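You operate a simulated robot arm through the tools that you are given. There is no shell and no other tool. Be economical: measure what you need, move in short steps, check, and stop when the job is done.

You are at the controls of a simulated two-armed robot. One attempt, no reset.

Task
Uncover the stored green pack and free the sample pallet.
Fine: first put the pink label from the hood's pocket back into the label rack and fold the stop flap down; then lift the hood off in both hands on to the board rest; pallet bolt to FREE last.
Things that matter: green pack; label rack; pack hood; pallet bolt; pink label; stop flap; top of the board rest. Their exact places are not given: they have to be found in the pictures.

The check looks at the end state, three seconds after you hand in, the way a careful person would. Anything else that was tipped, shoved, dropped, spilled or broken makes it a failure. Flat cloth is picked up by pressing the open fingertips on it (5 to 10 N) and closing them slowly along it; thin cloth reads only 2 to 8 mm in the jaws.

Robot
Two 7-joint arms with two-finger parallel grippers on one trunk, on a base that drives. Base frame: it is fixed to the floor where the robot stands at the start and does not move with it; the origin is under the middle of the robot, x ahead of it, y to its left, z up. Units: mm, degrees, N and s.
The left shoulder is at the start at [70, 134, 876], the right one opposite. Places, roughly: label rack [700, 700, 800]; pallet bolt [400, -200, 500]; stop flap [600, 200, 600]; top of the board rest [600, -400, 500]. Payload 1.57 kg a hand.
The TCP of each hand is the grasp point between the finger pads, 30 mm short of the fingertips. In the tool frame z runs along the fingers and y along their closing line. The gripper opens to 80 mm. The fingers are 17 mm wide and 12 mm thick; the gripper's body (40 by 82 mm) begins 80 mm behind the TCP.
Orientation is told as [roll, pitch, yaw] about the base's x, y, z axes, in that order, counted from this pose: with the fingers straight down and closing along the base's y, the tool's x points along the base's -x, its y along +y and its z along -z.

Tools
- The arms move only by the tool drive_tool. It takes "left_deltas", "right_deltas" or both (then of equal length, played together; a hand with none holds still); each is a list of rows, each a list of 7 numbers: the shift along the tool's x, y, z in units of 500 mm (1.0 is 500 mm), then the turn, a rotation vector about the tool's x, y, z in units of 45 degrees (1.0 is 45 degrees), then the opening in per cent of the stroke, from 0 (shut) to 100 (fully open). In form: [[dx, dy, dz, ax, ay, az, hand], ...]. A call has 1 to 12 rows; each row is the pose to reach, as a shift and turn from the pose commanded when the call began, along the tool's axes at that moment. A call with a number of a shift or a turn outside -1 to 1 is refused whole. Rows are played at 5 a second. More than 50 mm and 8.6 degrees between two rows, or a gripper value outside its range, and nothing of the call is played. Where a pose cannot be reached the arm comes as near as it can. A force on the tool above 40 N (or 10 N above the force at the start of the call, whichever is more), or a blocked arm, ends the call early, and 0.2 s more pass. Each finger travels about 153 mm/s and halts on what it meets, pressing with about 35 N; the grip force reading is that of the motor and also rises with nothing between the fingers. The clock runs only during rows and for 0.2 s after the last one: add rows that repeat a pose to give the fingers time. The reply holds the time, the measured pose of the TCP, the force on the tool along the base axes, the opening and the grip force, in the units named above and with some noise, with the torque about the TCP (base axes, N m) and any sound that the robot's microphone picked up, and new pictures: "show" is both (left out), scene, wrist or none (wrist: the cameras of the hands that moved).
- Cameras (640 x 400 px; columns grow to the right, rows downward): "scene" is now at [123, 4.2, 1108.7]; the picture's right is [-0.04, -1.00, 0.00], its down [-0.59, 0.02, -0.81] and it looks along [0.81, -0.03, -0.59] (base axes); focal length 252 px, centre (320, 200). "left" rides on the left gripper at [72, 7, -122] in its tool frame; the picture's right is [-0.09, 1.00, 0.00], its down [-0.84, -0.08, -0.54] and it looks along [-0.54, -0.05, 0.84] (tool axes); focal length 238 px, centre (320, 200). "right" rides on the right gripper at [72, -7, -122] in its tool frame; the picture's right is [0.09, 1.00, 0.00], its down [-0.84, 0.08, -0.54] and it looks along [-0.54, 0.05, 0.84] (tool axes); focal length 238 px, centre (320, 200).
- lift_body(by): slides the trunk up (or, below 0, down) by that many mm; the arms and the scene camera ride with it, the base frame stays. It gives what a move gives, with no picture.
- base_move(legs): drives the robot by 1 to 6 legs, each [ahead, left, turn to the left] in mm, mm and degrees, along the robot's own axes; the way and the turn of a leg run together, so that a leg with both is an arc; at most 1500 mm and 180 degrees a leg. The arms and the cameras ride along, it lands a little off, and it stops where it bumps. It gives what a move gives, and a new picture of the scene camera.
- pan_tilt(pan, tilt): turns the head with the scene camera to pan (to the left, within 86 degrees either way) and tilt (down, from -29 to 69), counted from straight ahead of the robot. It gives what a move gives, and a new picture of the scene camera.
- pixel_to_xyz(camera, pixels): there is no depth. For up to 12 entries [column, row, z] of the newest picture of that camera ("zoom" is the newest enlarged one), the place [x, y] in the base frame at which the ray of that pixel passes the height z, good to about 3 mm, but the place of the scene camera against the robot may be out by one fixed shift of up to 25 mm in any direction. The clock stands still meanwhile.
- enlarge(camera, box): a new picture of the part [left, top, right, bottom] of that camera's present view, enlarged. The clock stands still meanwhile.
- sign_off(): hands the job in; it is judged then, once.

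Go step by step. Measure first, check grasps and placings, and put right what went wrong. The budget is 80 turns and 260 pictures, counting those below and the enlarged ones. Unless the task says otherwise, let go and move clear before handing in, and close with one line.

The tools are called after "Call:" as name(argument=value, ...) on one line, values as JSON. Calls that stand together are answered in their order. drive_tool: Moves the arms, as the interface text tells. Its arguments: {"type":"object","properties":{"left_deltas":{"type":"array"},"right_deltas":{"type":"array"},"show":{"type":"string","enum":["both","scene","wrist","none"]}},"required":[]} The other tools are called the same way: lift_body (by) slides the trunk up or down; base_move (legs) drives the base; pan_tilt (pan, tilt) turns the head that bears the scene camera; pixel_to_xyz (camera, pixels) gives the place at which the rays of pixels pass given heights; enlarge (camera, box) takes an enlarged picture of a part of a camera's view; sign_off () hands the job in.

At the start:

```text
clock: 0.0
left_eef_pos: [489.1, 227.2, 811.5]
left_tcp_rot: [0.0, 0.0, -0.1]
left_wrist_force: [0.3, 0.5, 0.4]
left_wrist_torque: [0.0, -0.05, -0.01]
left_width: 80.0
left_gripper_force: 0.1
right_eef_pos: [436.7, -202.2, 906.9]
right_tcp_rot: [0.0, 0.0, -0.1]
right_wrist_force: [0.3, -0.4, 1.1]
right_wrist_torque: [0.01, -0.01, 0.0]
right_width: 79.9
right_gripper_force: 0.1
trunk travel left (down, up): [-450.0, 490.0]
robot x, y, heading: [1.8, -2.9, -0.1]
head pan, tilt: [-2.4, 35.9]
```

scene: 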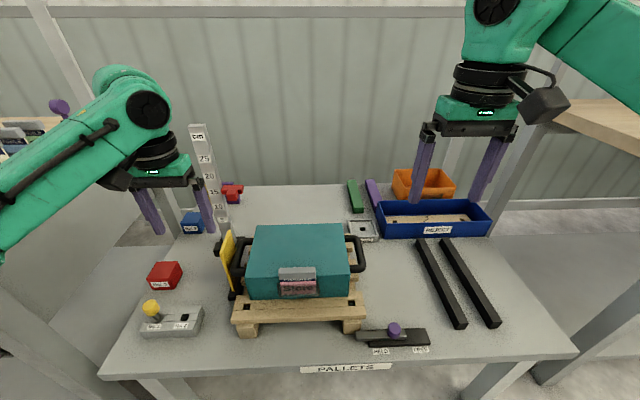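
right: 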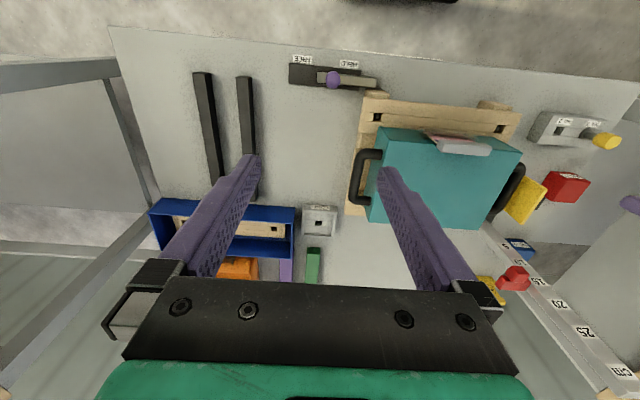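
left: 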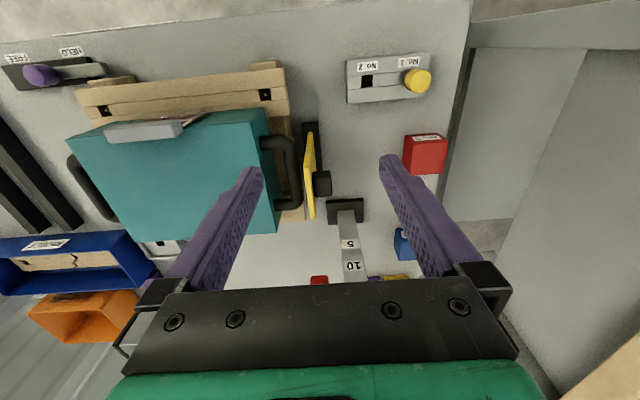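

The scene shows the teal hood on the pallet (300,260), the yellow flap (228,262), the purple-knobbed bolt (393,332) and two black bars (455,285) that are probably the board rest. I'll look closer at these and look left for the label rack.

Call:
enlarge(camera="scene", box=[200, 200, 440, 370])

Call:
enlarge(camera="left", box=[0, 20, 480, 300])

Call:
pan_tilt(pan=45, tilt=25)

```text
2.35 times, centred on (320, 285) of scene
```

zoom: 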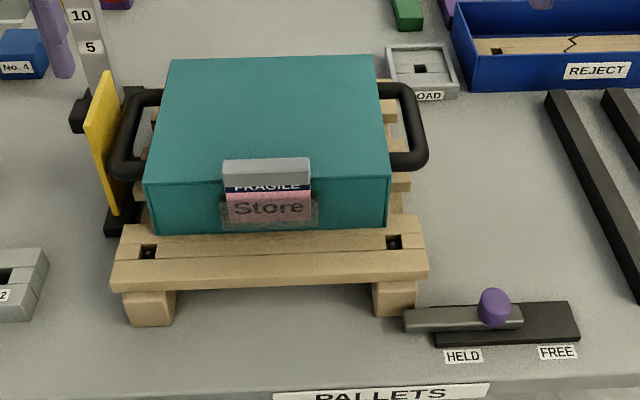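

```text
1.33 times, centred on (240, 160) of left
```

zoom: 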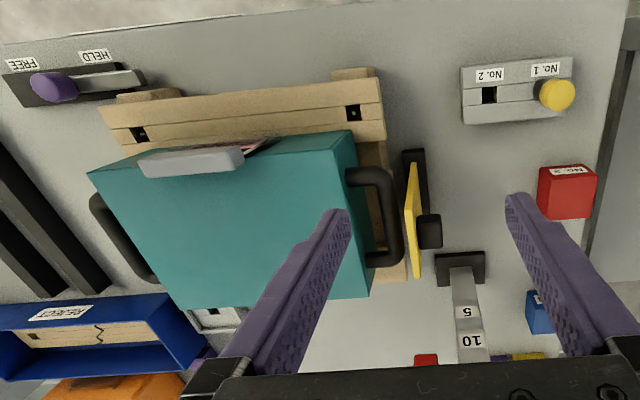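

```text
clock: 1.1
left_eef_pos: [489.0, 227.2, 811.5]
left_tcp_rot: [0.0, 0.0, -0.1]
left_wrist_force: [0.9, -0.1, 0.4]
left_wrist_torque: [0.01, 0.0, -0.03]
left_width: 80.1
left_gripper_force: 0.0
right_eef_pos: [438.5, -202.3, 907.0]
right_tcp_rot: [0.0, 0.0, 0.0]
right_wrist_force: [0.4, 0.3, 1.0]
right_wrist_torque: [-0.02, 0.01, -0.01]
right_width: 79.9
right_gripper_force: 0.1
trunk travel left (down, up): [-450.0, 490.0]
robot x, y, heading: [-3.9, -0.0, 0.2]
head pan, tilt: [45.0, 25.0]
```

scene: 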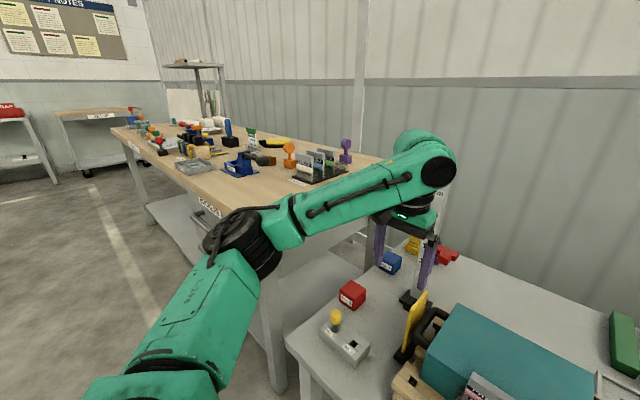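

To the left is a wooden table with a rack near (318,165). I'll enlarge it.

Call:
enlarge(camera="scene", box=[230, 125, 370, 205])

Call:
enlarge(camera="scene", box=[120, 100, 330, 220])

Call:
enlarge(camera="scene", box=[0, 0, 130, 70])

Call:
pixel_to_xyz(camera="scene", pixels=[[320, 175, 800], [320, 175, 750], [380, 160, 750], [420, 300, 680], [380, 160, 800]])

```text
4.57 times, centred on (300, 165) of scene
```

zoom: 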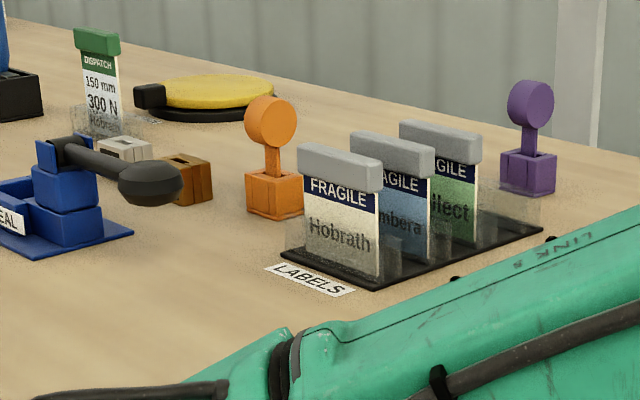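

```text
3.05 times, centred on (225, 160) of scene
```

zoom: 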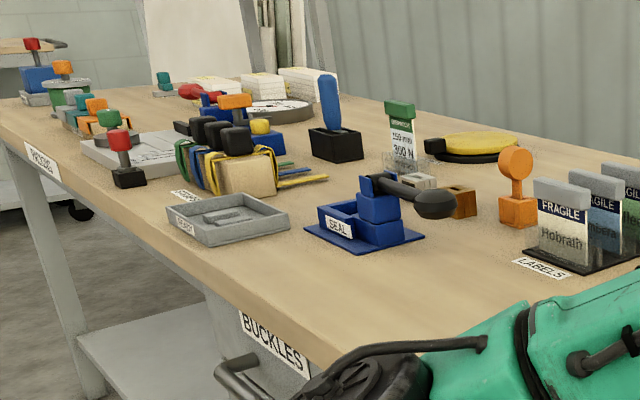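

```text
4.92 times, centred on (65, 35) of scene
```

zoom: 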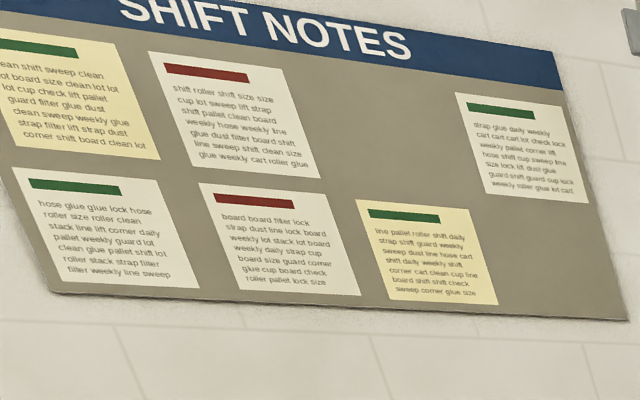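

```text
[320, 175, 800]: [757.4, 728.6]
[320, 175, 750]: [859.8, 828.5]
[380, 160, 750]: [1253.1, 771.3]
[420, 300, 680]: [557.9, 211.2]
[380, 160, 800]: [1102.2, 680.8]
```

The rack on the wooden table holds Hobrath, Kimbera and Collect, with an empty clear pocket at its right end. I'll triangulate the hood, label, flap and bolt with the two wrist cameras.

Call:
pixel_to_xyz(camera="left", pixels=[[143, 132, 690], [143, 132, 740], [68, 142, 690], [68, 142, 740], [268, 108, 690], [268, 108, 740], [278, 232, 740], [312, 140, 740], [312, 140, 680], [40, 75, 590], [40, 75, 620]])

Call:
pixel_to_xyz(camera="right", pixels=[[463, 146, 690], [463, 146, 740], [385, 128, 690], [385, 128, 740], [523, 152, 690], [523, 152, 740], [477, 230, 690], [333, 80, 590], [333, 80, 620], [205, 72, 590], [250, 180, 590], [245, 77, 590]])

Call:
pan_tilt(pan=-2, tilt=45)

```text
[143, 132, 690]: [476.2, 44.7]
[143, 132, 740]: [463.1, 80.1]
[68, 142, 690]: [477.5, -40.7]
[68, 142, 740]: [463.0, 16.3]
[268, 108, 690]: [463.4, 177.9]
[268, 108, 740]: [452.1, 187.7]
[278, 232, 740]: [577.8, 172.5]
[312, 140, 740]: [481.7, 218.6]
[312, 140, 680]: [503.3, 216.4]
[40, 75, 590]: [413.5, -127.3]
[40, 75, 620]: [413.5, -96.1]
```

```text
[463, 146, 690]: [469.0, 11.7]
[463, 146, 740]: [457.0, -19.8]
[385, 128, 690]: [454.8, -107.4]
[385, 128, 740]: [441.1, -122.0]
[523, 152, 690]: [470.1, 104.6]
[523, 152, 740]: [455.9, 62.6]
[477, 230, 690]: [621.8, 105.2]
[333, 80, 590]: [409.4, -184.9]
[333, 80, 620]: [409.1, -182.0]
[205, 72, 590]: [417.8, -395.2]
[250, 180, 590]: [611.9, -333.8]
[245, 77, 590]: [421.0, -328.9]
```

```text
clock: 2.3
left_eef_pos: [489.5, 226.7, 811.6]
left_tcp_rot: [0.0, 0.0, 0.1]
left_wrist_force: [0.0, -0.5, -0.3]
left_wrist_torque: [0.01, -0.01, 0.0]
left_width: 80.2
left_gripper_force: 0.1
right_eef_pos: [437.5, -201.8, 907.8]
right_tcp_rot: [-0.1, 0.0, 0.1]
right_wrist_force: [-0.4, 0.0, 0.2]
right_wrist_torque: [0.01, 0.05, 0.0]
right_width: 80.2
right_gripper_force: 0.2
trunk travel left (down, up): [-450.0, 490.0]
robot x, y, heading: [5.3, 3.9, 0.1]
head pan, tilt: [-2.0, 45.0]
```

scene: 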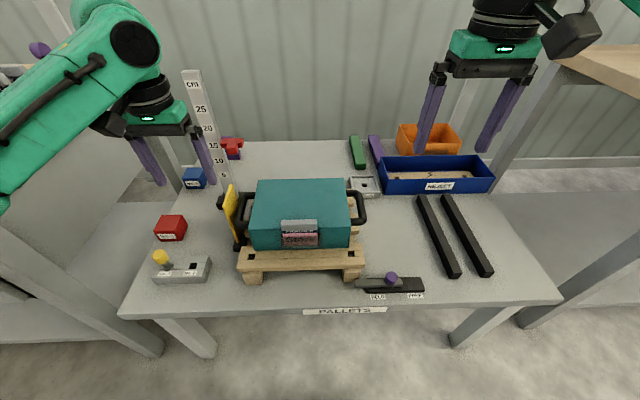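

Triangulation puts the label cap near [478, 27, 665]. I'll bring the left hand above it for a closer view.

Call:
drive_tool(left_deltas=[[0.01, -0.09, 0, 0, 0, 0, 100], [0.02, -0.18, 0.02, 0, 0, 0, 100], [0.02, -0.27, 0.04, 0, 0, 0, 100], [0.02, -0.36, 0.06, 0, 0, 0, 100], [0.02, -0.4, 0.08, 0, 0, 0, 100], [0.02, -0.4, 0.08, 0, 0, 0, 100]])

```text
clock: 3.7
left_eef_pos: [479.5, 26.5, 770.9]
left_tcp_rot: [-0.1, 0.2, 0.1]
left_wrist_force: [-0.2, -0.3, -0.1]
left_wrist_torque: [-0.02, -0.02, 0.01]
left_width: 80.0
left_gripper_force: 0.0
right_eef_pos: [438.0, -202.3, 906.7]
right_tcp_rot: [0.0, -0.1, 0.0]
right_wrist_force: [-0.6, -0.7, 0.1]
right_wrist_torque: [0.0, -0.01, 0.01]
right_width: 80.0
right_gripper_force: 0.0
trunk travel left (down, up): [-450.0, 490.0]
robot x, y, heading: [-1.5, -1.7, -0.2]
head pan, tilt: [-2.0, 45.0]
```

scene: 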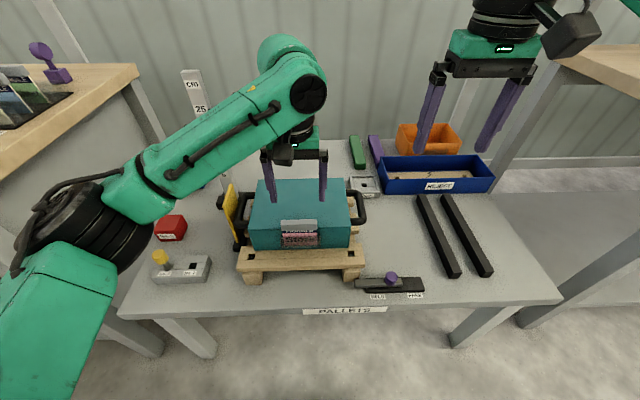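
left: 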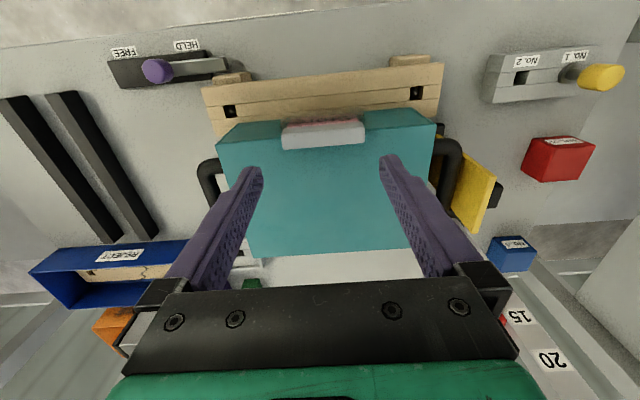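

Call:
enlarge(camera="left", box=[190, 40, 510, 240])

Call:
pixel_to_xyz(camera="left", pixels=[[323, 135, 665], [283, 135, 665], [365, 130, 665], [323, 120, 665], [323, 147, 665], [220, 143, 645], [434, 123, 645], [252, 258, 645], [412, 248, 645], [205, 175, 640], [460, 160, 640]])

```text
2.00 times, centred on (350, 140) of left
```

zoom: 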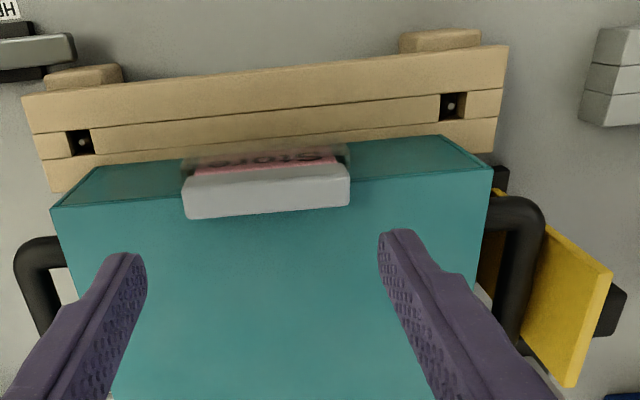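

```text
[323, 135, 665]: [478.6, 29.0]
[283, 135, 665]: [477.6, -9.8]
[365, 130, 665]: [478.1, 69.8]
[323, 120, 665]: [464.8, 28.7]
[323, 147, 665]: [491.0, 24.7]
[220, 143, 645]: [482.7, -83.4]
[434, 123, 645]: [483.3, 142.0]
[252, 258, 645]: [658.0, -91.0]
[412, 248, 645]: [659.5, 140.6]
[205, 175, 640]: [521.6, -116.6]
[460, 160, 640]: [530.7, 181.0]
```

The cap measures about 80 mm wide in y (-10 to 70) and stands above the hood's front edge, so I must grip it across x. I'll yaw the left hand 90° to close along x and get a side view.

Call:
drive_tool(left_deltas=[[0, 0, 0, 0, 0, -0.17, 100], [0, 0, 0, 0, 0, -0.34, 100], [0, 0, 0, 0, 0, -0.51, 100], [0, 0, 0, 0, 0, -0.68, 100], [0, 0, 0, 0, 0, -0.85, 100], [0, 0, 0, 0, 0, -1.0, 100]], show="none")

Call:
drive_tool(left_deltas=[[0, 0, 0, 0, 0, -0.17, 100], [0, 0, 0, 0, 0, -0.34, 100], [0, 0, 0, 0, 0, -0.51, 100], [0, 0, 0, 0, 0, -0.68, 100], [0, 0, 0, 0, 0, -0.85, 100], [0, 0, 0, 0, 0, -1.0, 100], [0, 0, 0, 0, 0, -1.0, 100]])

```text
clock: 5.1
left_eef_pos: [479.9, 26.4, 772.4]
left_tcp_rot: [-0.1, 0.2, 45.1]
left_wrist_force: [-0.2, 0.0, -0.4]
left_wrist_torque: [-0.01, 0.01, 0.05]
left_width: 80.0
left_gripper_force: 0.2
right_eef_pos: [437.3, -201.5, 907.2]
right_tcp_rot: [0.1, 0.1, 0.0]
right_wrist_force: [-0.2, 0.3, -0.3]
right_wrist_torque: [-0.02, 0.0, -0.03]
right_width: 79.8
right_gripper_force: 0.0
trunk travel left (down, up): [-450.0, 490.0]
robot x, y, heading: [0.5, 3.4, 0.2]
head pan, tilt: [-2.0, 45.0]
```

```text
clock: 6.7
left_eef_pos: [479.2, 26.0, 771.5]
left_tcp_rot: [0.0, 0.0, 90.1]
left_wrist_force: [0.3, 0.0, -0.7]
left_wrist_torque: [0.03, 0.01, 0.0]
left_width: 80.0
left_gripper_force: 0.1
right_eef_pos: [437.3, -203.4, 906.7]
right_tcp_rot: [0.0, -0.1, 0.0]
right_wrist_force: [-0.9, 0.3, 0.7]
right_wrist_torque: [-0.02, 0.02, -0.05]
right_width: 79.8
right_gripper_force: 0.1
trunk travel left (down, up): [-450.0, 490.0]
robot x, y, heading: [-3.8, 2.5, 0.1]
head pan, tilt: [-2.0, 45.0]
```

scene: 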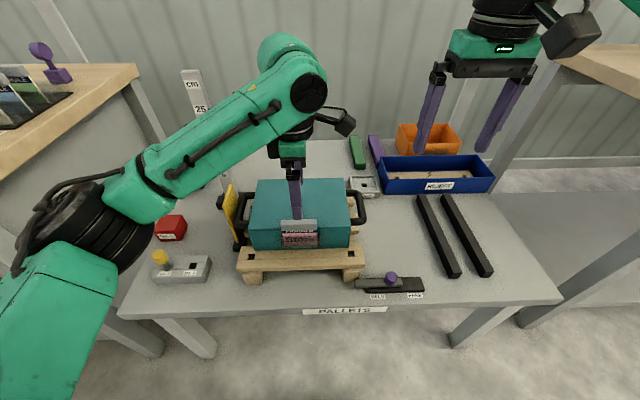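
left: 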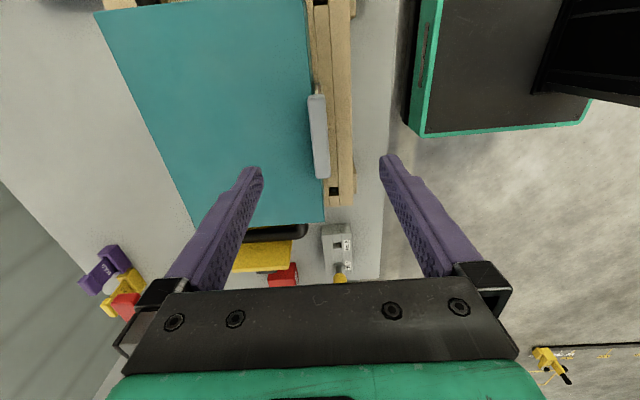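

From this view the cap spans columns 309–328 and rows 95–178, so it's roughly centred between the fingers. I'll measure it.

Call:
enlarge(camera="left", box=[240, 70, 400, 200])

Call:
pixel_to_xyz(camera="left", pixels=[[309, 97, 670], [326, 97, 670], [316, 178, 670], [329, 176, 670], [319, 137, 670], [309, 60, 645], [322, 220, 645]])

```text
3.08 times, centred on (320, 135) of left
```

zoom: 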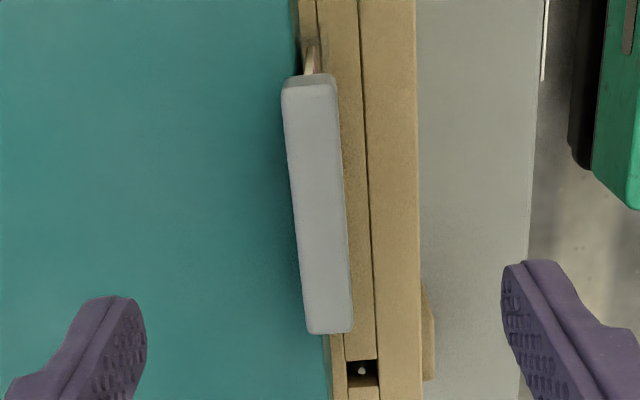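

```text
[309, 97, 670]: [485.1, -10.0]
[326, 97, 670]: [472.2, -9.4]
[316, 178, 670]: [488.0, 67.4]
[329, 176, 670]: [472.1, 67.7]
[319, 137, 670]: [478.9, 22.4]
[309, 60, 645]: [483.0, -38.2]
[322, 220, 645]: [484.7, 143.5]
```

The cap is at x 472–487, y -10–67 and its top is near z 670. I'll descend so the fingertips are near z 658 and check.

Call:
drive_tool(left_deltas=[[-0.006, 0, 0.08, 0, 0, 0, 100], [-0.006, 0, 0.14, 0, 0, 0, 80], [-0.006, 0, 0.165, 0, 0, 0, 60], [-0.006, 0, 0.165, 0, 0, 0, 60]], show="wrist")

Call:
enlarge(camera="scene", box=[220, 150, 380, 260])

```text
clock: 7.7
left_eef_pos: [478.9, 30.7, 688.3]
left_tcp_rot: [0.1, -0.1, 90.0]
left_wrist_force: [-0.4, 0.5, -0.5]
left_wrist_torque: [0.0, -0.01, 0.0]
left_width: 48.3
left_gripper_force: 0.1
right_eef_pos: [437.7, -202.2, 907.3]
right_tcp_rot: [0.1, 0.0, 0.0]
right_wrist_force: [-0.1, 0.2, 0.5]
right_wrist_torque: [-0.03, -0.01, -0.02]
right_width: 79.9
right_gripper_force: 0.1
trunk travel left (down, up): [-450.0, 490.0]
robot x, y, heading: [1.5, 4.8, -0.1]
head pan, tilt: [-2.0, 45.0]
```

left: 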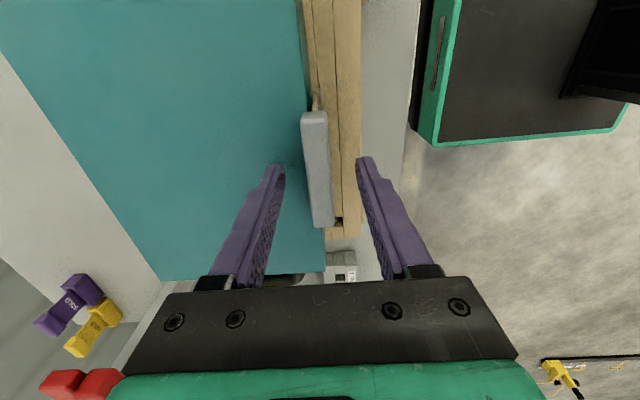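

```text
3.64 times, centred on (300, 205) of scene
```

zoom: 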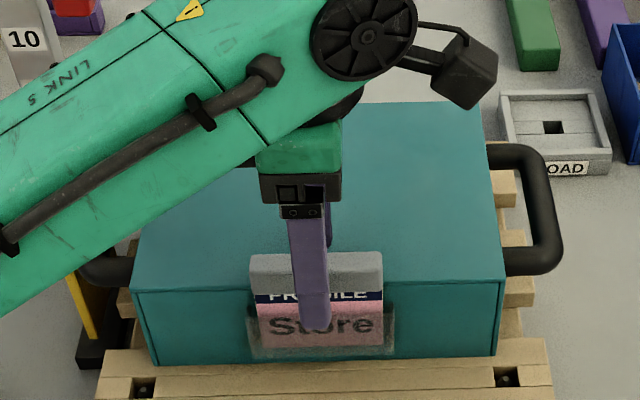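

The fingers straddle the cap, with the far finger above the hood top. I'll lower 5 mm more and close.

Call:
drive_tool(left_deltas=[[0.002, 0, 0.006, 0, 0, 0, 50], [0.002, 0, 0.012, 0, 0, 0, 40], [0.002, 0, 0.012, 0, 0, 0, 25], [0.002, 0, 0.012, 0, 0, 0, 0], [0.002, 0, 0.012, 0, 0, 0, 0], [0.002, 0, 0.012, 0, 0, 0, 0]], show="wrist")

```text
clock: 9.1
left_eef_pos: [479.1, 29.5, 683.5]
left_tcp_rot: [0.1, 0.1, 90.1]
left_wrist_force: [-0.7, 0.3, 0.2]
left_wrist_torque: [-0.02, -0.03, -0.01]
left_width: 14.5
left_gripper_force: 30.6
right_eef_pos: [438.0, -201.3, 906.2]
right_tcp_rot: [0.0, 0.0, 0.0]
right_wrist_force: [1.2, -0.7, 0.3]
right_wrist_torque: [-0.01, -0.03, 0.01]
right_width: 79.8
right_gripper_force: 0.2
trunk travel left (down, up): [-450.0, 490.0]
robot x, y, heading: [0.5, 1.3, -0.2]
head pan, tilt: [-2.0, 45.0]
```

left: 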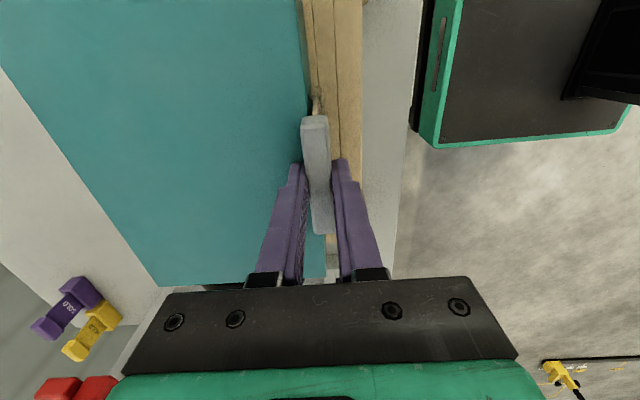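

The cap is gripped at 14.5 mm with no side force. I'll lift straight up.

Call:
drive_tool(left_deltas=[[0, 0, -0.03, 0, 0, 0, 0], [0, 0, -0.06, 0, 0, 0, 0], [0, 0, -0.1, 0, 0, 0, 0], [0, 0, -0.15, 0, 0, 0, 0], [0, 0, -0.22, 0, 0, 0, 0], [0, 0, -0.3, 0, 0, 0, 0], [0, 0, -0.3, 0, 0, 0, 0]])

Call:
enlarge(camera="scene", box=[200, 100, 400, 280])

```text
clock: 10.7
left_eef_pos: [478.9, 27.8, 832.9]
left_tcp_rot: [0.1, 0.1, 90.0]
left_wrist_force: [0.0, 0.8, -0.6]
left_wrist_torque: [-0.04, 0.02, 0.01]
left_width: 14.5
left_gripper_force: 31.0
right_eef_pos: [436.5, -201.6, 905.4]
right_tcp_rot: [0.0, 0.0, 0.0]
right_wrist_force: [0.4, 0.1, 0.0]
right_wrist_torque: [0.0, -0.01, -0.02]
right_width: 80.1
right_gripper_force: 0.0
trunk travel left (down, up): [-450.0, 490.0]
robot x, y, heading: [-0.2, -3.2, 0.3]
head pan, tilt: [-2.0, 45.0]
```

scene: 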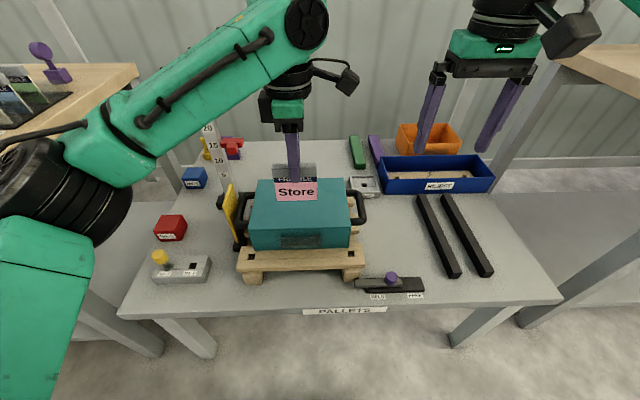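
left: 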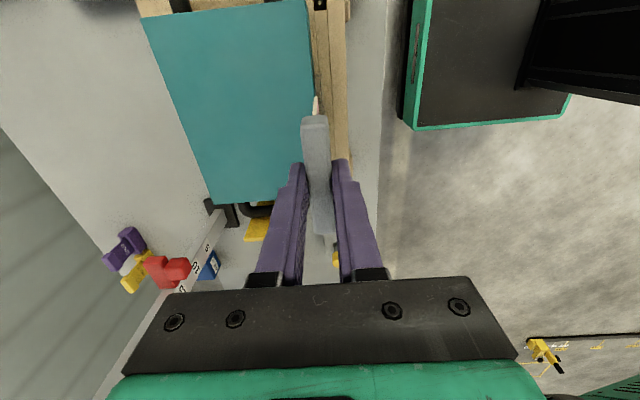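

```text
2.22 times, centred on (300, 190) of scene
```

zoom: 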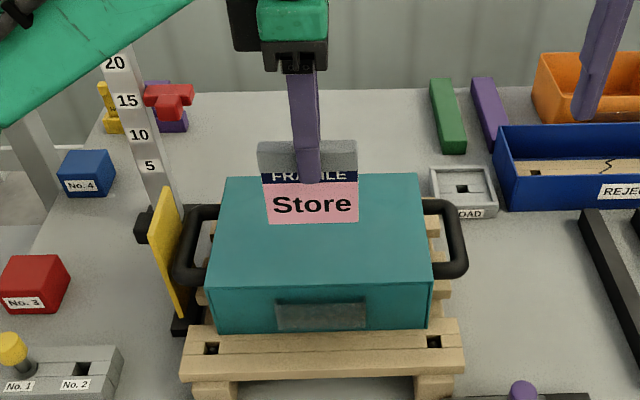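

The pink label is out and the pocket is empty. I'll raise the trunk for clearance and look left at the wooden table.

Call:
lift_body(by=200)

Call:
pan_tilt(pan=55, tilt=38)

```text
clock: 12.9
left_eef_pos: [479.4, 27.4, 1030.9]
left_tcp_rot: [0.0, 0.0, 90.0]
left_wrist_force: [-0.4, -0.3, -0.4]
left_wrist_torque: [0.01, 0.02, -0.02]
left_width: 14.3
left_gripper_force: 30.5
right_eef_pos: [438.0, -202.3, 1107.2]
right_tcp_rot: [0.0, 0.0, 0.1]
right_wrist_force: [1.0, -0.7, 0.5]
right_wrist_torque: [-0.03, -0.01, 0.02]
right_width: 79.7
right_gripper_force: 0.0
trunk travel left (down, up): [-650.0, 290.0]
robot x, y, heading: [-1.5, 0.2, -0.0]
head pan, tilt: [-2.0, 45.0]
```

```text
clock: 14.1
left_eef_pos: [479.9, 28.7, 1032.6]
left_tcp_rot: [0.1, 0.1, 90.0]
left_wrist_force: [0.1, -0.5, -0.4]
left_wrist_torque: [-0.01, 0.01, 0.0]
left_width: 14.6
left_gripper_force: 30.6
right_eef_pos: [437.7, -201.7, 1107.2]
right_tcp_rot: [0.0, 0.1, 0.1]
right_wrist_force: [-0.5, 0.7, 0.5]
right_wrist_torque: [-0.02, 0.01, 0.0]
right_width: 80.0
right_gripper_force: 0.0
trunk travel left (down, up): [-650.0, 290.0]
robot x, y, heading: [-2.4, -2.1, -0.1]
head pan, tilt: [55.0, 38.0]
```

scene: 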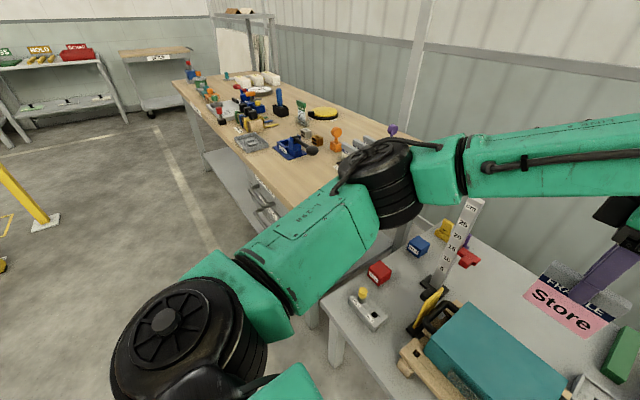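

I need the wooden table's edges before driving. I'll measure them at candidate heights and enlarge the rack area.

Call:
pixel_to_xyz(camera="scene", pixels=[[178, 92, 750], [235, 160, 750], [262, 190, 750], [337, 149, 750], [337, 149, 700], [337, 149, 800], [391, 135, 750], [391, 135, 800]])

Call:
enlarge(camera="scene", box=[170, 60, 450, 240])

```text
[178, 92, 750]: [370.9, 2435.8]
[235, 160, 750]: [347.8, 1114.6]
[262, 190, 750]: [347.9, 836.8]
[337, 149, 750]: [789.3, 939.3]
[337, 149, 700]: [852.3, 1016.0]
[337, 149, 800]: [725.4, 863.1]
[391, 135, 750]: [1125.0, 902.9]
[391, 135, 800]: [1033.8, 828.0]
```

```text
2.22 times, centred on (310, 150) of scene
```

zoom: 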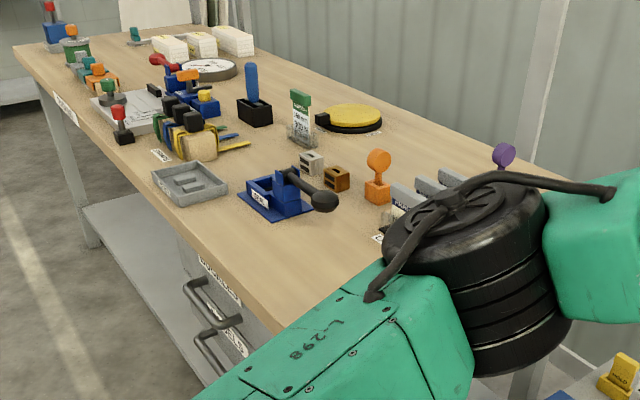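

The table's front edge is at x≈350 with the top near z≈750, and the held label's bottom is near z≈930, so it clears everything. I'll back off a little and drive left in front of the rack.

Call:
base_move(legs=[[-60, 0, 0], [0, 560, 0]])

Call:
pan_tilt(pan=15, tilt=35)

```text
clock: 17.9
left_eef_pos: [417.9, 595.0, 1033.5]
left_tcp_rot: [0.0, 0.0, 90.2]
left_wrist_force: [0.2, 0.1, -0.8]
left_wrist_torque: [-0.01, -0.01, 0.03]
left_width: 14.8
left_gripper_force: 30.7
right_eef_pos: [376.9, 364.9, 1107.3]
right_tcp_rot: [-0.1, 0.0, 0.2]
right_wrist_force: [0.2, 0.0, 0.5]
right_wrist_torque: [0.03, 0.02, 0.02]
right_width: 80.0
right_gripper_force: 0.1
trunk travel left (down, up): [-650.0, 290.0]
robot x, y, heading: [-60.2, 561.9, 0.2]
head pan, tilt: [55.0, 38.0]
```

scene: 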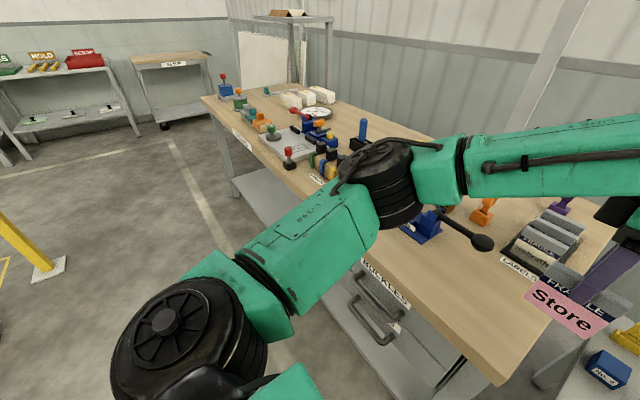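

```text
clock: 19.0
left_eef_pos: [418.4, 595.7, 1032.0]
left_tcp_rot: [0.0, 0.0, 90.2]
left_wrist_force: [0.0, -0.1, 0.6]
left_wrist_torque: [0.02, 0.01, 0.01]
left_width: 14.1
left_gripper_force: 30.6
right_eef_pos: [378.5, 366.1, 1107.7]
right_tcp_rot: [0.0, 0.0, 0.3]
right_wrist_force: [-0.5, -0.1, 0.1]
right_wrist_torque: [0.02, -0.01, 0.02]
right_width: 80.1
right_gripper_force: 0.1
trunk travel left (down, up): [-650.0, 290.0]
robot x, y, heading: [-59.5, 567.0, 0.3]
head pan, tilt: [15.0, 35.0]
```

scene: 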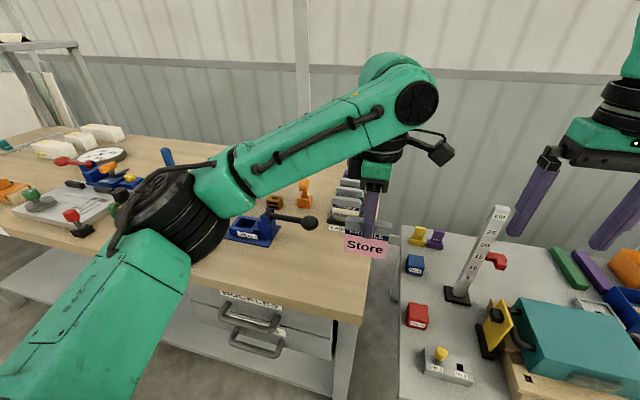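

The rack is now just beyond the held label, around (348,205). I'll enlarge and measure it.

Call:
enlarge(camera="scene", box=[290, 160, 420, 260])

Call:
pixel_to_xyz(camera="scene", pixels=[[348, 205, 820], [348, 205, 800], [364, 322, 750], [300, 303, 750], [380, 230, 750], [364, 246, 930], [305, 200, 760]])

Call:
enlarge(camera="left", box=[0, 0, 640, 400])

```text
4.00 times, centred on (355, 210) of scene
```

zoom: 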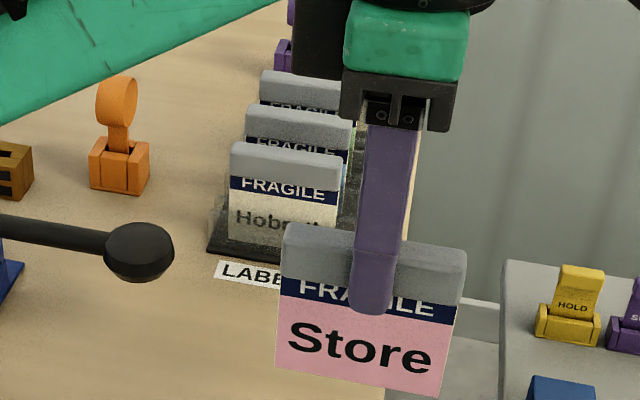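

```text
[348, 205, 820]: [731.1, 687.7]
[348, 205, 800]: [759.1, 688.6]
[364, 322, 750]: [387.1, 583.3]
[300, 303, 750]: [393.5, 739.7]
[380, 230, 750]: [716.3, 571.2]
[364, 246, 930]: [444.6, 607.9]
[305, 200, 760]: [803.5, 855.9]
```

```text
1.00 times, centred on (320, 200) of left
```

zoom: 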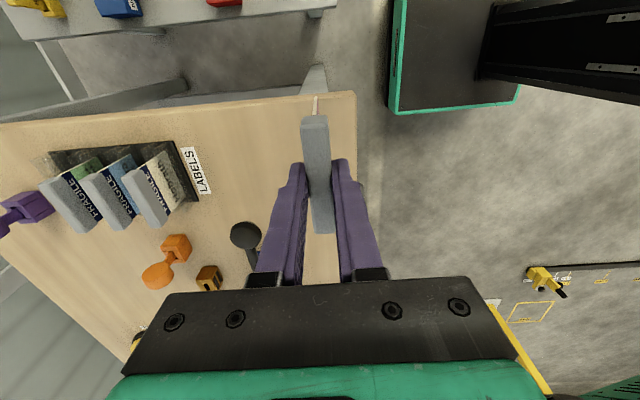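

The left wrist camera sees the rack: LABELS end at (190,150), empty pocket at the far end near (55,160). I'll measure it at a few heights and enlarge.

Call:
pixel_to_xyz(camera="left", pixels=[[357, 150, 750], [355, 93, 750], [355, 93, 700], [355, 93, 800], [183, 143, 750], [198, 200, 750], [50, 155, 750], [183, 143, 800], [50, 155, 800], [162, 180, 840], [112, 185, 840], [70, 195, 840]])

Call:
enlarge(camera="left", box=[20, 110, 240, 250])

Call:
pixel_to_xyz(camera="scene", pixels=[[362, 325, 750], [362, 325, 700], [362, 325, 800]])

```text
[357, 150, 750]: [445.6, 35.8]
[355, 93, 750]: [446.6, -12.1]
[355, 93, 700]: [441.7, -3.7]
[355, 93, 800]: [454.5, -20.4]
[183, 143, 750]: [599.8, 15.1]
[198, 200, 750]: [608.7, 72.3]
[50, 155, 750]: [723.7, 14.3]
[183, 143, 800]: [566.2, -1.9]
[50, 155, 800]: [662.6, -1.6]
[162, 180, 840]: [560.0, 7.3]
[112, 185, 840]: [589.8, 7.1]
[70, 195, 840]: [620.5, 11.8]
```

```text
2.86 times, centred on (130, 180) of left
```

zoom: 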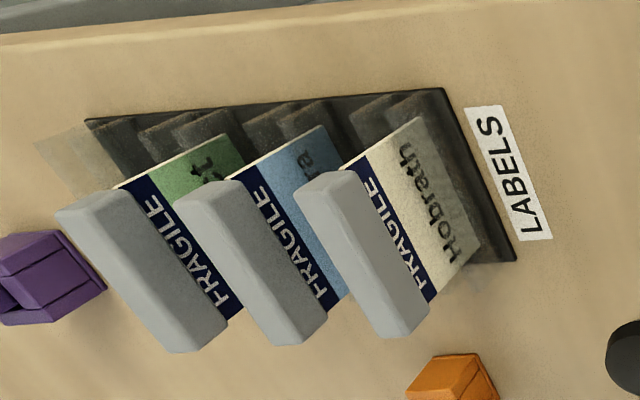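

```text
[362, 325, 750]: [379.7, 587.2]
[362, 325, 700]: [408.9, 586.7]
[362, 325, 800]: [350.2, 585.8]
```

The wrist picture used for that measurement was stale, taken before the drive. I'll refresh it and remeasure.

Call:
drive_tool(left_deltas=[[0, 0, 0, 0, 0, 0, 0]], show="wrist")

Call:
pixel_to_xyz(camera="left", pixels=[[357, 150, 750], [355, 93, 750], [355, 93, 800], [175, 141, 750], [200, 201, 750], [50, 152, 750], [175, 141, 800], [50, 152, 800], [145, 193, 840], [104, 195, 840], [62, 205, 840], [145, 193, 880]])

```text
clock: 19.4
left_eef_pos: [418.2, 596.3, 1031.9]
left_tcp_rot: [0.0, 0.1, 90.2]
left_wrist_force: [-0.4, 0.3, 0.3]
left_wrist_torque: [0.01, 0.02, 0.01]
left_width: 14.6
left_gripper_force: 30.7
right_eef_pos: [378.0, 365.3, 1106.8]
right_tcp_rot: [0.1, 0.0, 0.2]
right_wrist_force: [0.2, -0.6, -0.2]
right_wrist_torque: [0.01, 0.0, -0.01]
right_width: 80.0
right_gripper_force: 0.0
trunk travel left (down, up): [-650.0, 290.0]
robot x, y, heading: [-60.9, 563.7, 0.3]
head pan, tilt: [15.0, 35.0]
```

left: 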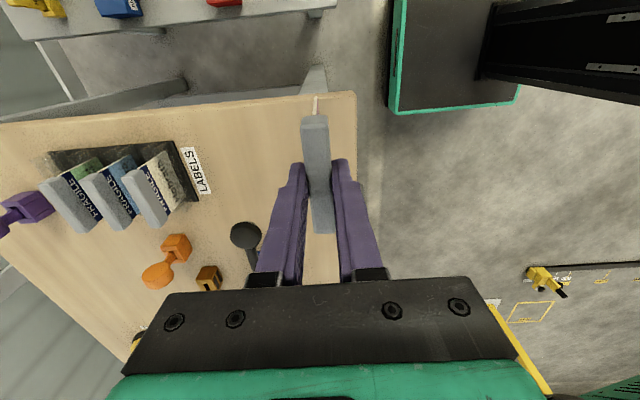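

```text
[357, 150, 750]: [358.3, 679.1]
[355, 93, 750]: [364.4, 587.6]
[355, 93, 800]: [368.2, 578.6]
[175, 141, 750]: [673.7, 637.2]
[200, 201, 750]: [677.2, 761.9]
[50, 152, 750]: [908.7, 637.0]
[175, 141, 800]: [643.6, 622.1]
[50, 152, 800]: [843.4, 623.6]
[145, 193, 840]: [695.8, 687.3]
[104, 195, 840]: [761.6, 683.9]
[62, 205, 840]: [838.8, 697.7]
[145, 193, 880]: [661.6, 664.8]
```

Comparing views suggests the wood top is near z≈790 and the rack spans x≈645–840, so I may need to stand close. I'll check what is below the table front before driving in.

Call:
pan_tilt(pan=35, tilt=62)

Call:
pan_tilt(pan=-20, tilt=60)

```text
clock: 20.3
left_eef_pos: [418.0, 596.0, 1032.8]
left_tcp_rot: [0.1, -0.1, 90.2]
left_wrist_force: [0.1, -0.1, -0.4]
left_wrist_torque: [0.03, 0.01, 0.0]
left_width: 14.9
left_gripper_force: 31.3
right_eef_pos: [377.5, 365.8, 1107.9]
right_tcp_rot: [0.0, -0.1, 0.2]
right_wrist_force: [0.5, 0.0, -0.3]
right_wrist_torque: [0.03, -0.01, -0.01]
right_width: 80.0
right_gripper_force: 0.0
trunk travel left (down, up): [-650.0, 290.0]
robot x, y, heading: [-60.8, 564.6, 0.4]
head pan, tilt: [35.0, 62.0]
```

scene: 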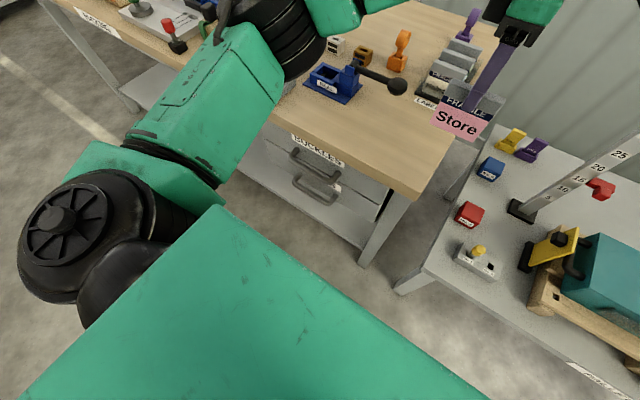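

```text
clock: 21.6
left_eef_pos: [418.4, 595.9, 1032.3]
left_tcp_rot: [0.0, 0.0, 90.2]
left_wrist_force: [-1.1, 0.0, -0.1]
left_wrist_torque: [-0.01, 0.0, 0.03]
left_width: 14.5
left_gripper_force: 30.9
right_eef_pos: [378.3, 366.3, 1107.0]
right_tcp_rot: [0.1, 0.1, 0.3]
right_wrist_force: [0.6, 1.0, 0.9]
right_wrist_torque: [-0.03, 0.0, -0.02]
right_width: 79.9
right_gripper_force: 0.1
trunk travel left (down, up): [-650.0, 290.0]
robot x, y, heading: [-59.9, 567.2, 0.3]
head pan, tilt: [-20.0, 60.0]
```

scene: 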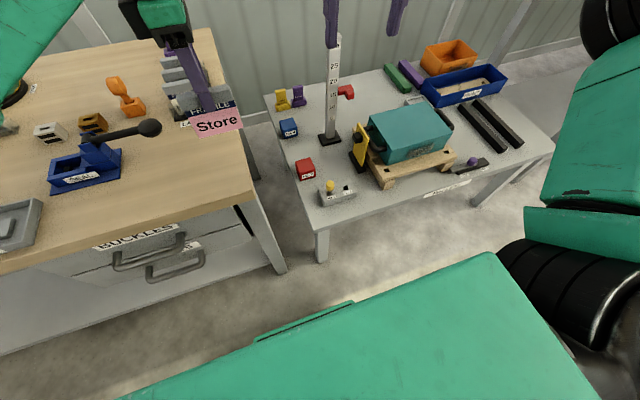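

The shelf and drawers block driving under the table, but I can get closer. The pallet table's left end must also be cleared, so I'll shift left a bit and move ahead.

Call:
base_move(legs=[[0, 85, -0.3], [120, 0, 0]])

Call:
drive_tool(left_deltas=[[0, -0.02, 0, 0, 0, 0, 0], [0, -0.1, 0, 0, 0, 0, 0], [0, -0.1, 0, 0, 0, 0, 0]], show="wrist")

```text
clock: 23.5
left_eef_pos: [535.8, 678.1, 1033.6]
left_tcp_rot: [0.0, 0.0, 89.9]
left_wrist_force: [0.7, -0.4, -0.1]
left_wrist_torque: [0.03, -0.05, -0.03]
left_width: 14.6
left_gripper_force: 31.1
right_eef_pos: [494.6, 449.5, 1108.3]
right_tcp_rot: [0.0, -0.1, 0.0]
right_wrist_force: [-0.4, 0.5, 0.1]
right_wrist_torque: [-0.03, 0.01, -0.02]
right_width: 80.0
right_gripper_force: 0.0
trunk travel left (down, up): [-650.0, 290.0]
robot x, y, heading: [56.3, 654.5, -0.4]
head pan, tilt: [-20.0, 60.0]
```

scene: 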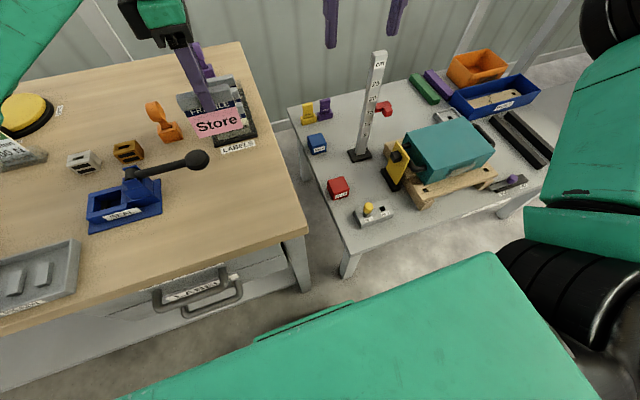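

```text
clock: 24.3
left_eef_pos: [587.5, 679.4, 1032.2]
left_tcp_rot: [0.0, 0.0, 89.9]
left_wrist_force: [0.2, -0.3, -0.6]
left_wrist_torque: [-0.03, -0.01, 0.02]
left_width: 14.4
left_gripper_force: 30.5
right_eef_pos: [494.6, 449.5, 1107.9]
right_tcp_rot: [0.0, -0.1, -0.2]
right_wrist_force: [0.5, 0.4, -0.5]
right_wrist_torque: [-0.04, 0.0, -0.02]
right_width: 80.1
right_gripper_force: 0.0
trunk travel left (down, up): [-650.0, 290.0]
robot x, y, heading: [58.9, 650.6, -0.4]
head pan, tilt: [-20.0, 60.0]
```

left: 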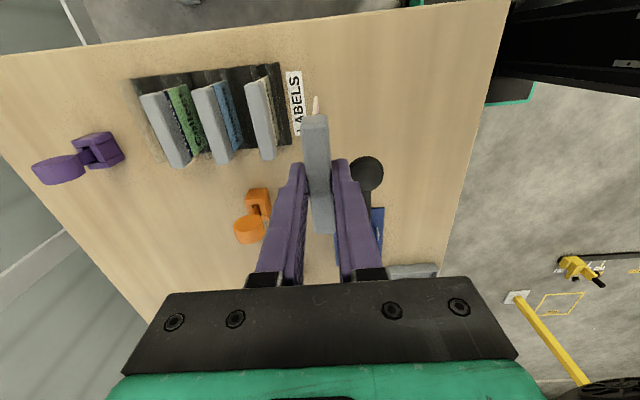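

This is a second, closer view. I'll measure the rack corners again to fix its height and position.

Call:
enlarge(camera="left", box=[110, 40, 330, 180])

Call:
pixel_to_xyz(camera="left", pixels=[[276, 63, 750], [276, 63, 800], [132, 80, 750], [132, 80, 800], [290, 145, 750], [290, 145, 800], [262, 118, 840], [262, 118, 880], [217, 124, 840], [166, 132, 840], [166, 132, 880], [500, 20, 780]])

```text
2.86 times, centred on (220, 110) of left
```

zoom: 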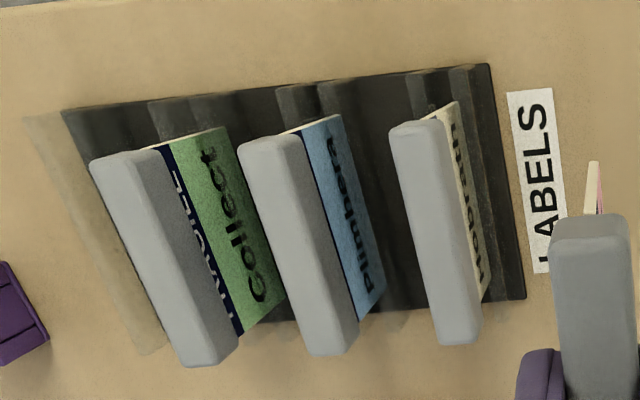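

```text
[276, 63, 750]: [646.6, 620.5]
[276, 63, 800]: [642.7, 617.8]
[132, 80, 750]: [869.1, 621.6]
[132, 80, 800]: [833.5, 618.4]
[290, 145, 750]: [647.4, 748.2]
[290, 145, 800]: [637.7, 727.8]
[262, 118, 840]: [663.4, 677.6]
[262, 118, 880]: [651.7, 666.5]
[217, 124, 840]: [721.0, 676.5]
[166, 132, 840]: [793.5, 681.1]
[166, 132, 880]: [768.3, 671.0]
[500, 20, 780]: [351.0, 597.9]
```

The base plate is at z≈803, spanning x 642–832, y 618–727; the empty fourth slot is near [822, 672]. That's far, so I'll measure the shelf and leg to see how near I can stand.

Call:
pixel_to_xyz(camera="scene", pixels=[[304, 291, 0], [307, 233, 790], [270, 300, 100], [270, 300, 200], [270, 300, 300], [343, 277, 0], [345, 257, 560], [180, 300, 650]])

Call:
enlarge(camera="scene", box=[0, 210, 380, 400])

Call:
pan_tilt(pan=0, tilt=69)

```text
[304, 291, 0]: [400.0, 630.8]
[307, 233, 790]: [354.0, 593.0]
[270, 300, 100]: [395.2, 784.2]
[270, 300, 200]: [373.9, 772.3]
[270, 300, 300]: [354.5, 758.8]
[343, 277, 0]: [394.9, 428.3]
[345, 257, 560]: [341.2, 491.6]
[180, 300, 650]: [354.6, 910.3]
```

```text
1.68 times, centred on (190, 305) of scene
```

zoom: 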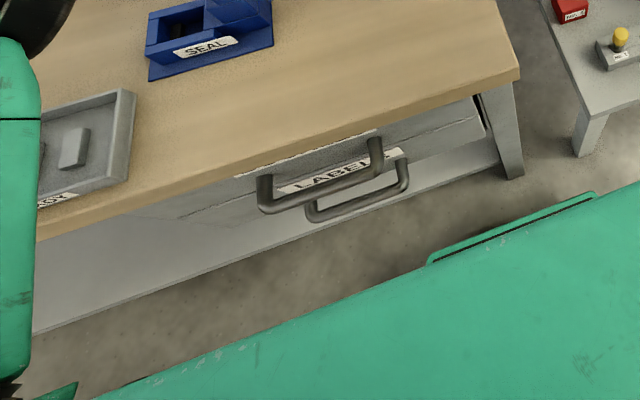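

```text
clock: 25.1
left_eef_pos: [587.7, 679.4, 1031.8]
left_tcp_rot: [0.1, 0.0, 89.8]
left_wrist_force: [0.0, 0.8, -0.6]
left_wrist_torque: [-0.03, 0.01, 0.03]
left_width: 14.7
left_gripper_force: 30.5
right_eef_pos: [494.6, 449.1, 1107.2]
right_tcp_rot: [0.0, -0.1, 0.0]
right_wrist_force: [-0.3, -0.1, -1.0]
right_wrist_torque: [0.03, 0.01, 0.01]
right_width: 80.0
right_gripper_force: 0.0
trunk travel left (down, up): [-650.0, 290.0]
robot x, y, heading: [56.9, 649.8, -0.1]
head pan, tilt: [0.0, 68.8]
```

scene: 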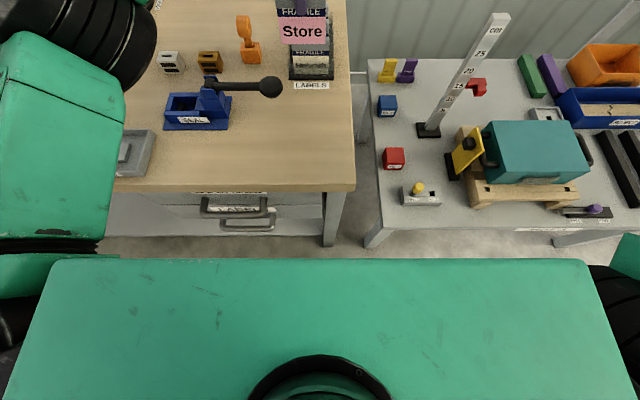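

The shelf is at z≈200 with its front at x≈374. I'll raise the trunk and lower the hand by the same amount so the wrist is near shoulder height, then test how far the arm reaches while high above everything.

Call:
lift_body(by=150)

Call:
drive_tool(left_deltas=[[0, 0, 0.1, 0, 0, 0, 0], [0, 0, 0.2, 0, 0, 0, 0], [0, 0, 0.28, 0, 0, 0, 0], [0, -0.09, 0.28, 0, 0, 0, 0], [0, -0.18, 0.28, 0, 0, 0, 0], [0, -0.27, 0.28, 0, 0, 0, 0], [0, -0.36, 0.28, 0, 0, 0, 0], [0, -0.46, 0.28, 0, 0, 0, 0], [0, -0.46, 0.28, 0, 0, 0, 0]])

```text
clock: 26.9
left_eef_pos: [587.6, 678.4, 1181.6]
left_tcp_rot: [-0.1, 0.0, 89.9]
left_wrist_force: [-0.1, -0.3, 0.2]
left_wrist_torque: [0.01, 0.01, 0.0]
left_width: 14.9
left_gripper_force: 30.6
right_eef_pos: [496.1, 448.3, 1256.7]
right_tcp_rot: [0.1, 0.1, -0.1]
right_wrist_force: [0.1, -0.4, -0.7]
right_wrist_torque: [-0.01, -0.01, 0.03]
right_width: 80.1
right_gripper_force: 0.1
trunk travel left (down, up): [-800.0, 140.0]
robot x, y, heading: [61.0, 652.6, -0.2]
head pan, tilt: [0.0, 68.8]
```

```text
clock: 28.9
left_eef_pos: [657.4, 702.0, 1042.0]
left_tcp_rot: [0.0, 0.0, 89.9]
left_wrist_force: [0.2, 0.7, -0.8]
left_wrist_torque: [0.01, 0.01, -0.04]
left_width: 14.7
left_gripper_force: 31.0
left hand out of reach, approached as far as the arm can: row 5, 6, 7, 8, 9
right_eef_pos: [496.8, 448.9, 1257.8]
right_tcp_rot: [0.0, 0.0, -0.2]
right_wrist_force: [0.0, -0.2, 0.6]
right_wrist_torque: [0.04, -0.03, -0.02]
right_width: 80.1
right_gripper_force: 0.1
trunk travel left (down, up): [-800.0, 140.0]
robot x, y, heading: [56.4, 653.6, 0.0]
head pan, tilt: [0.0, 68.8]
```

scene: 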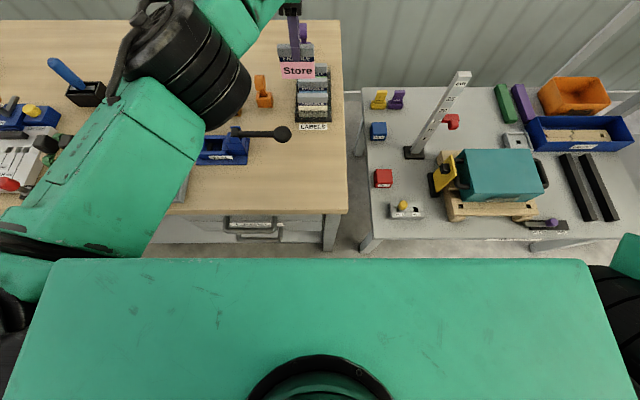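
left: 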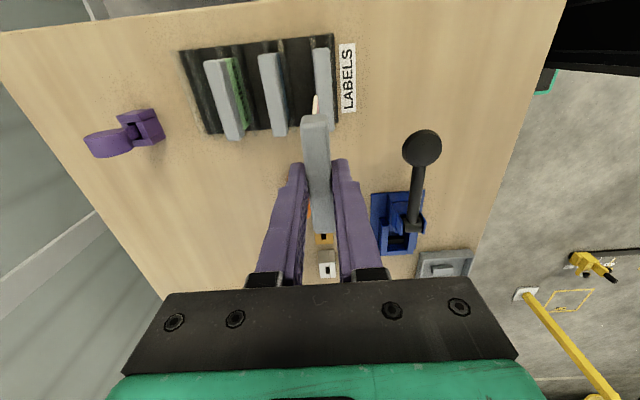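

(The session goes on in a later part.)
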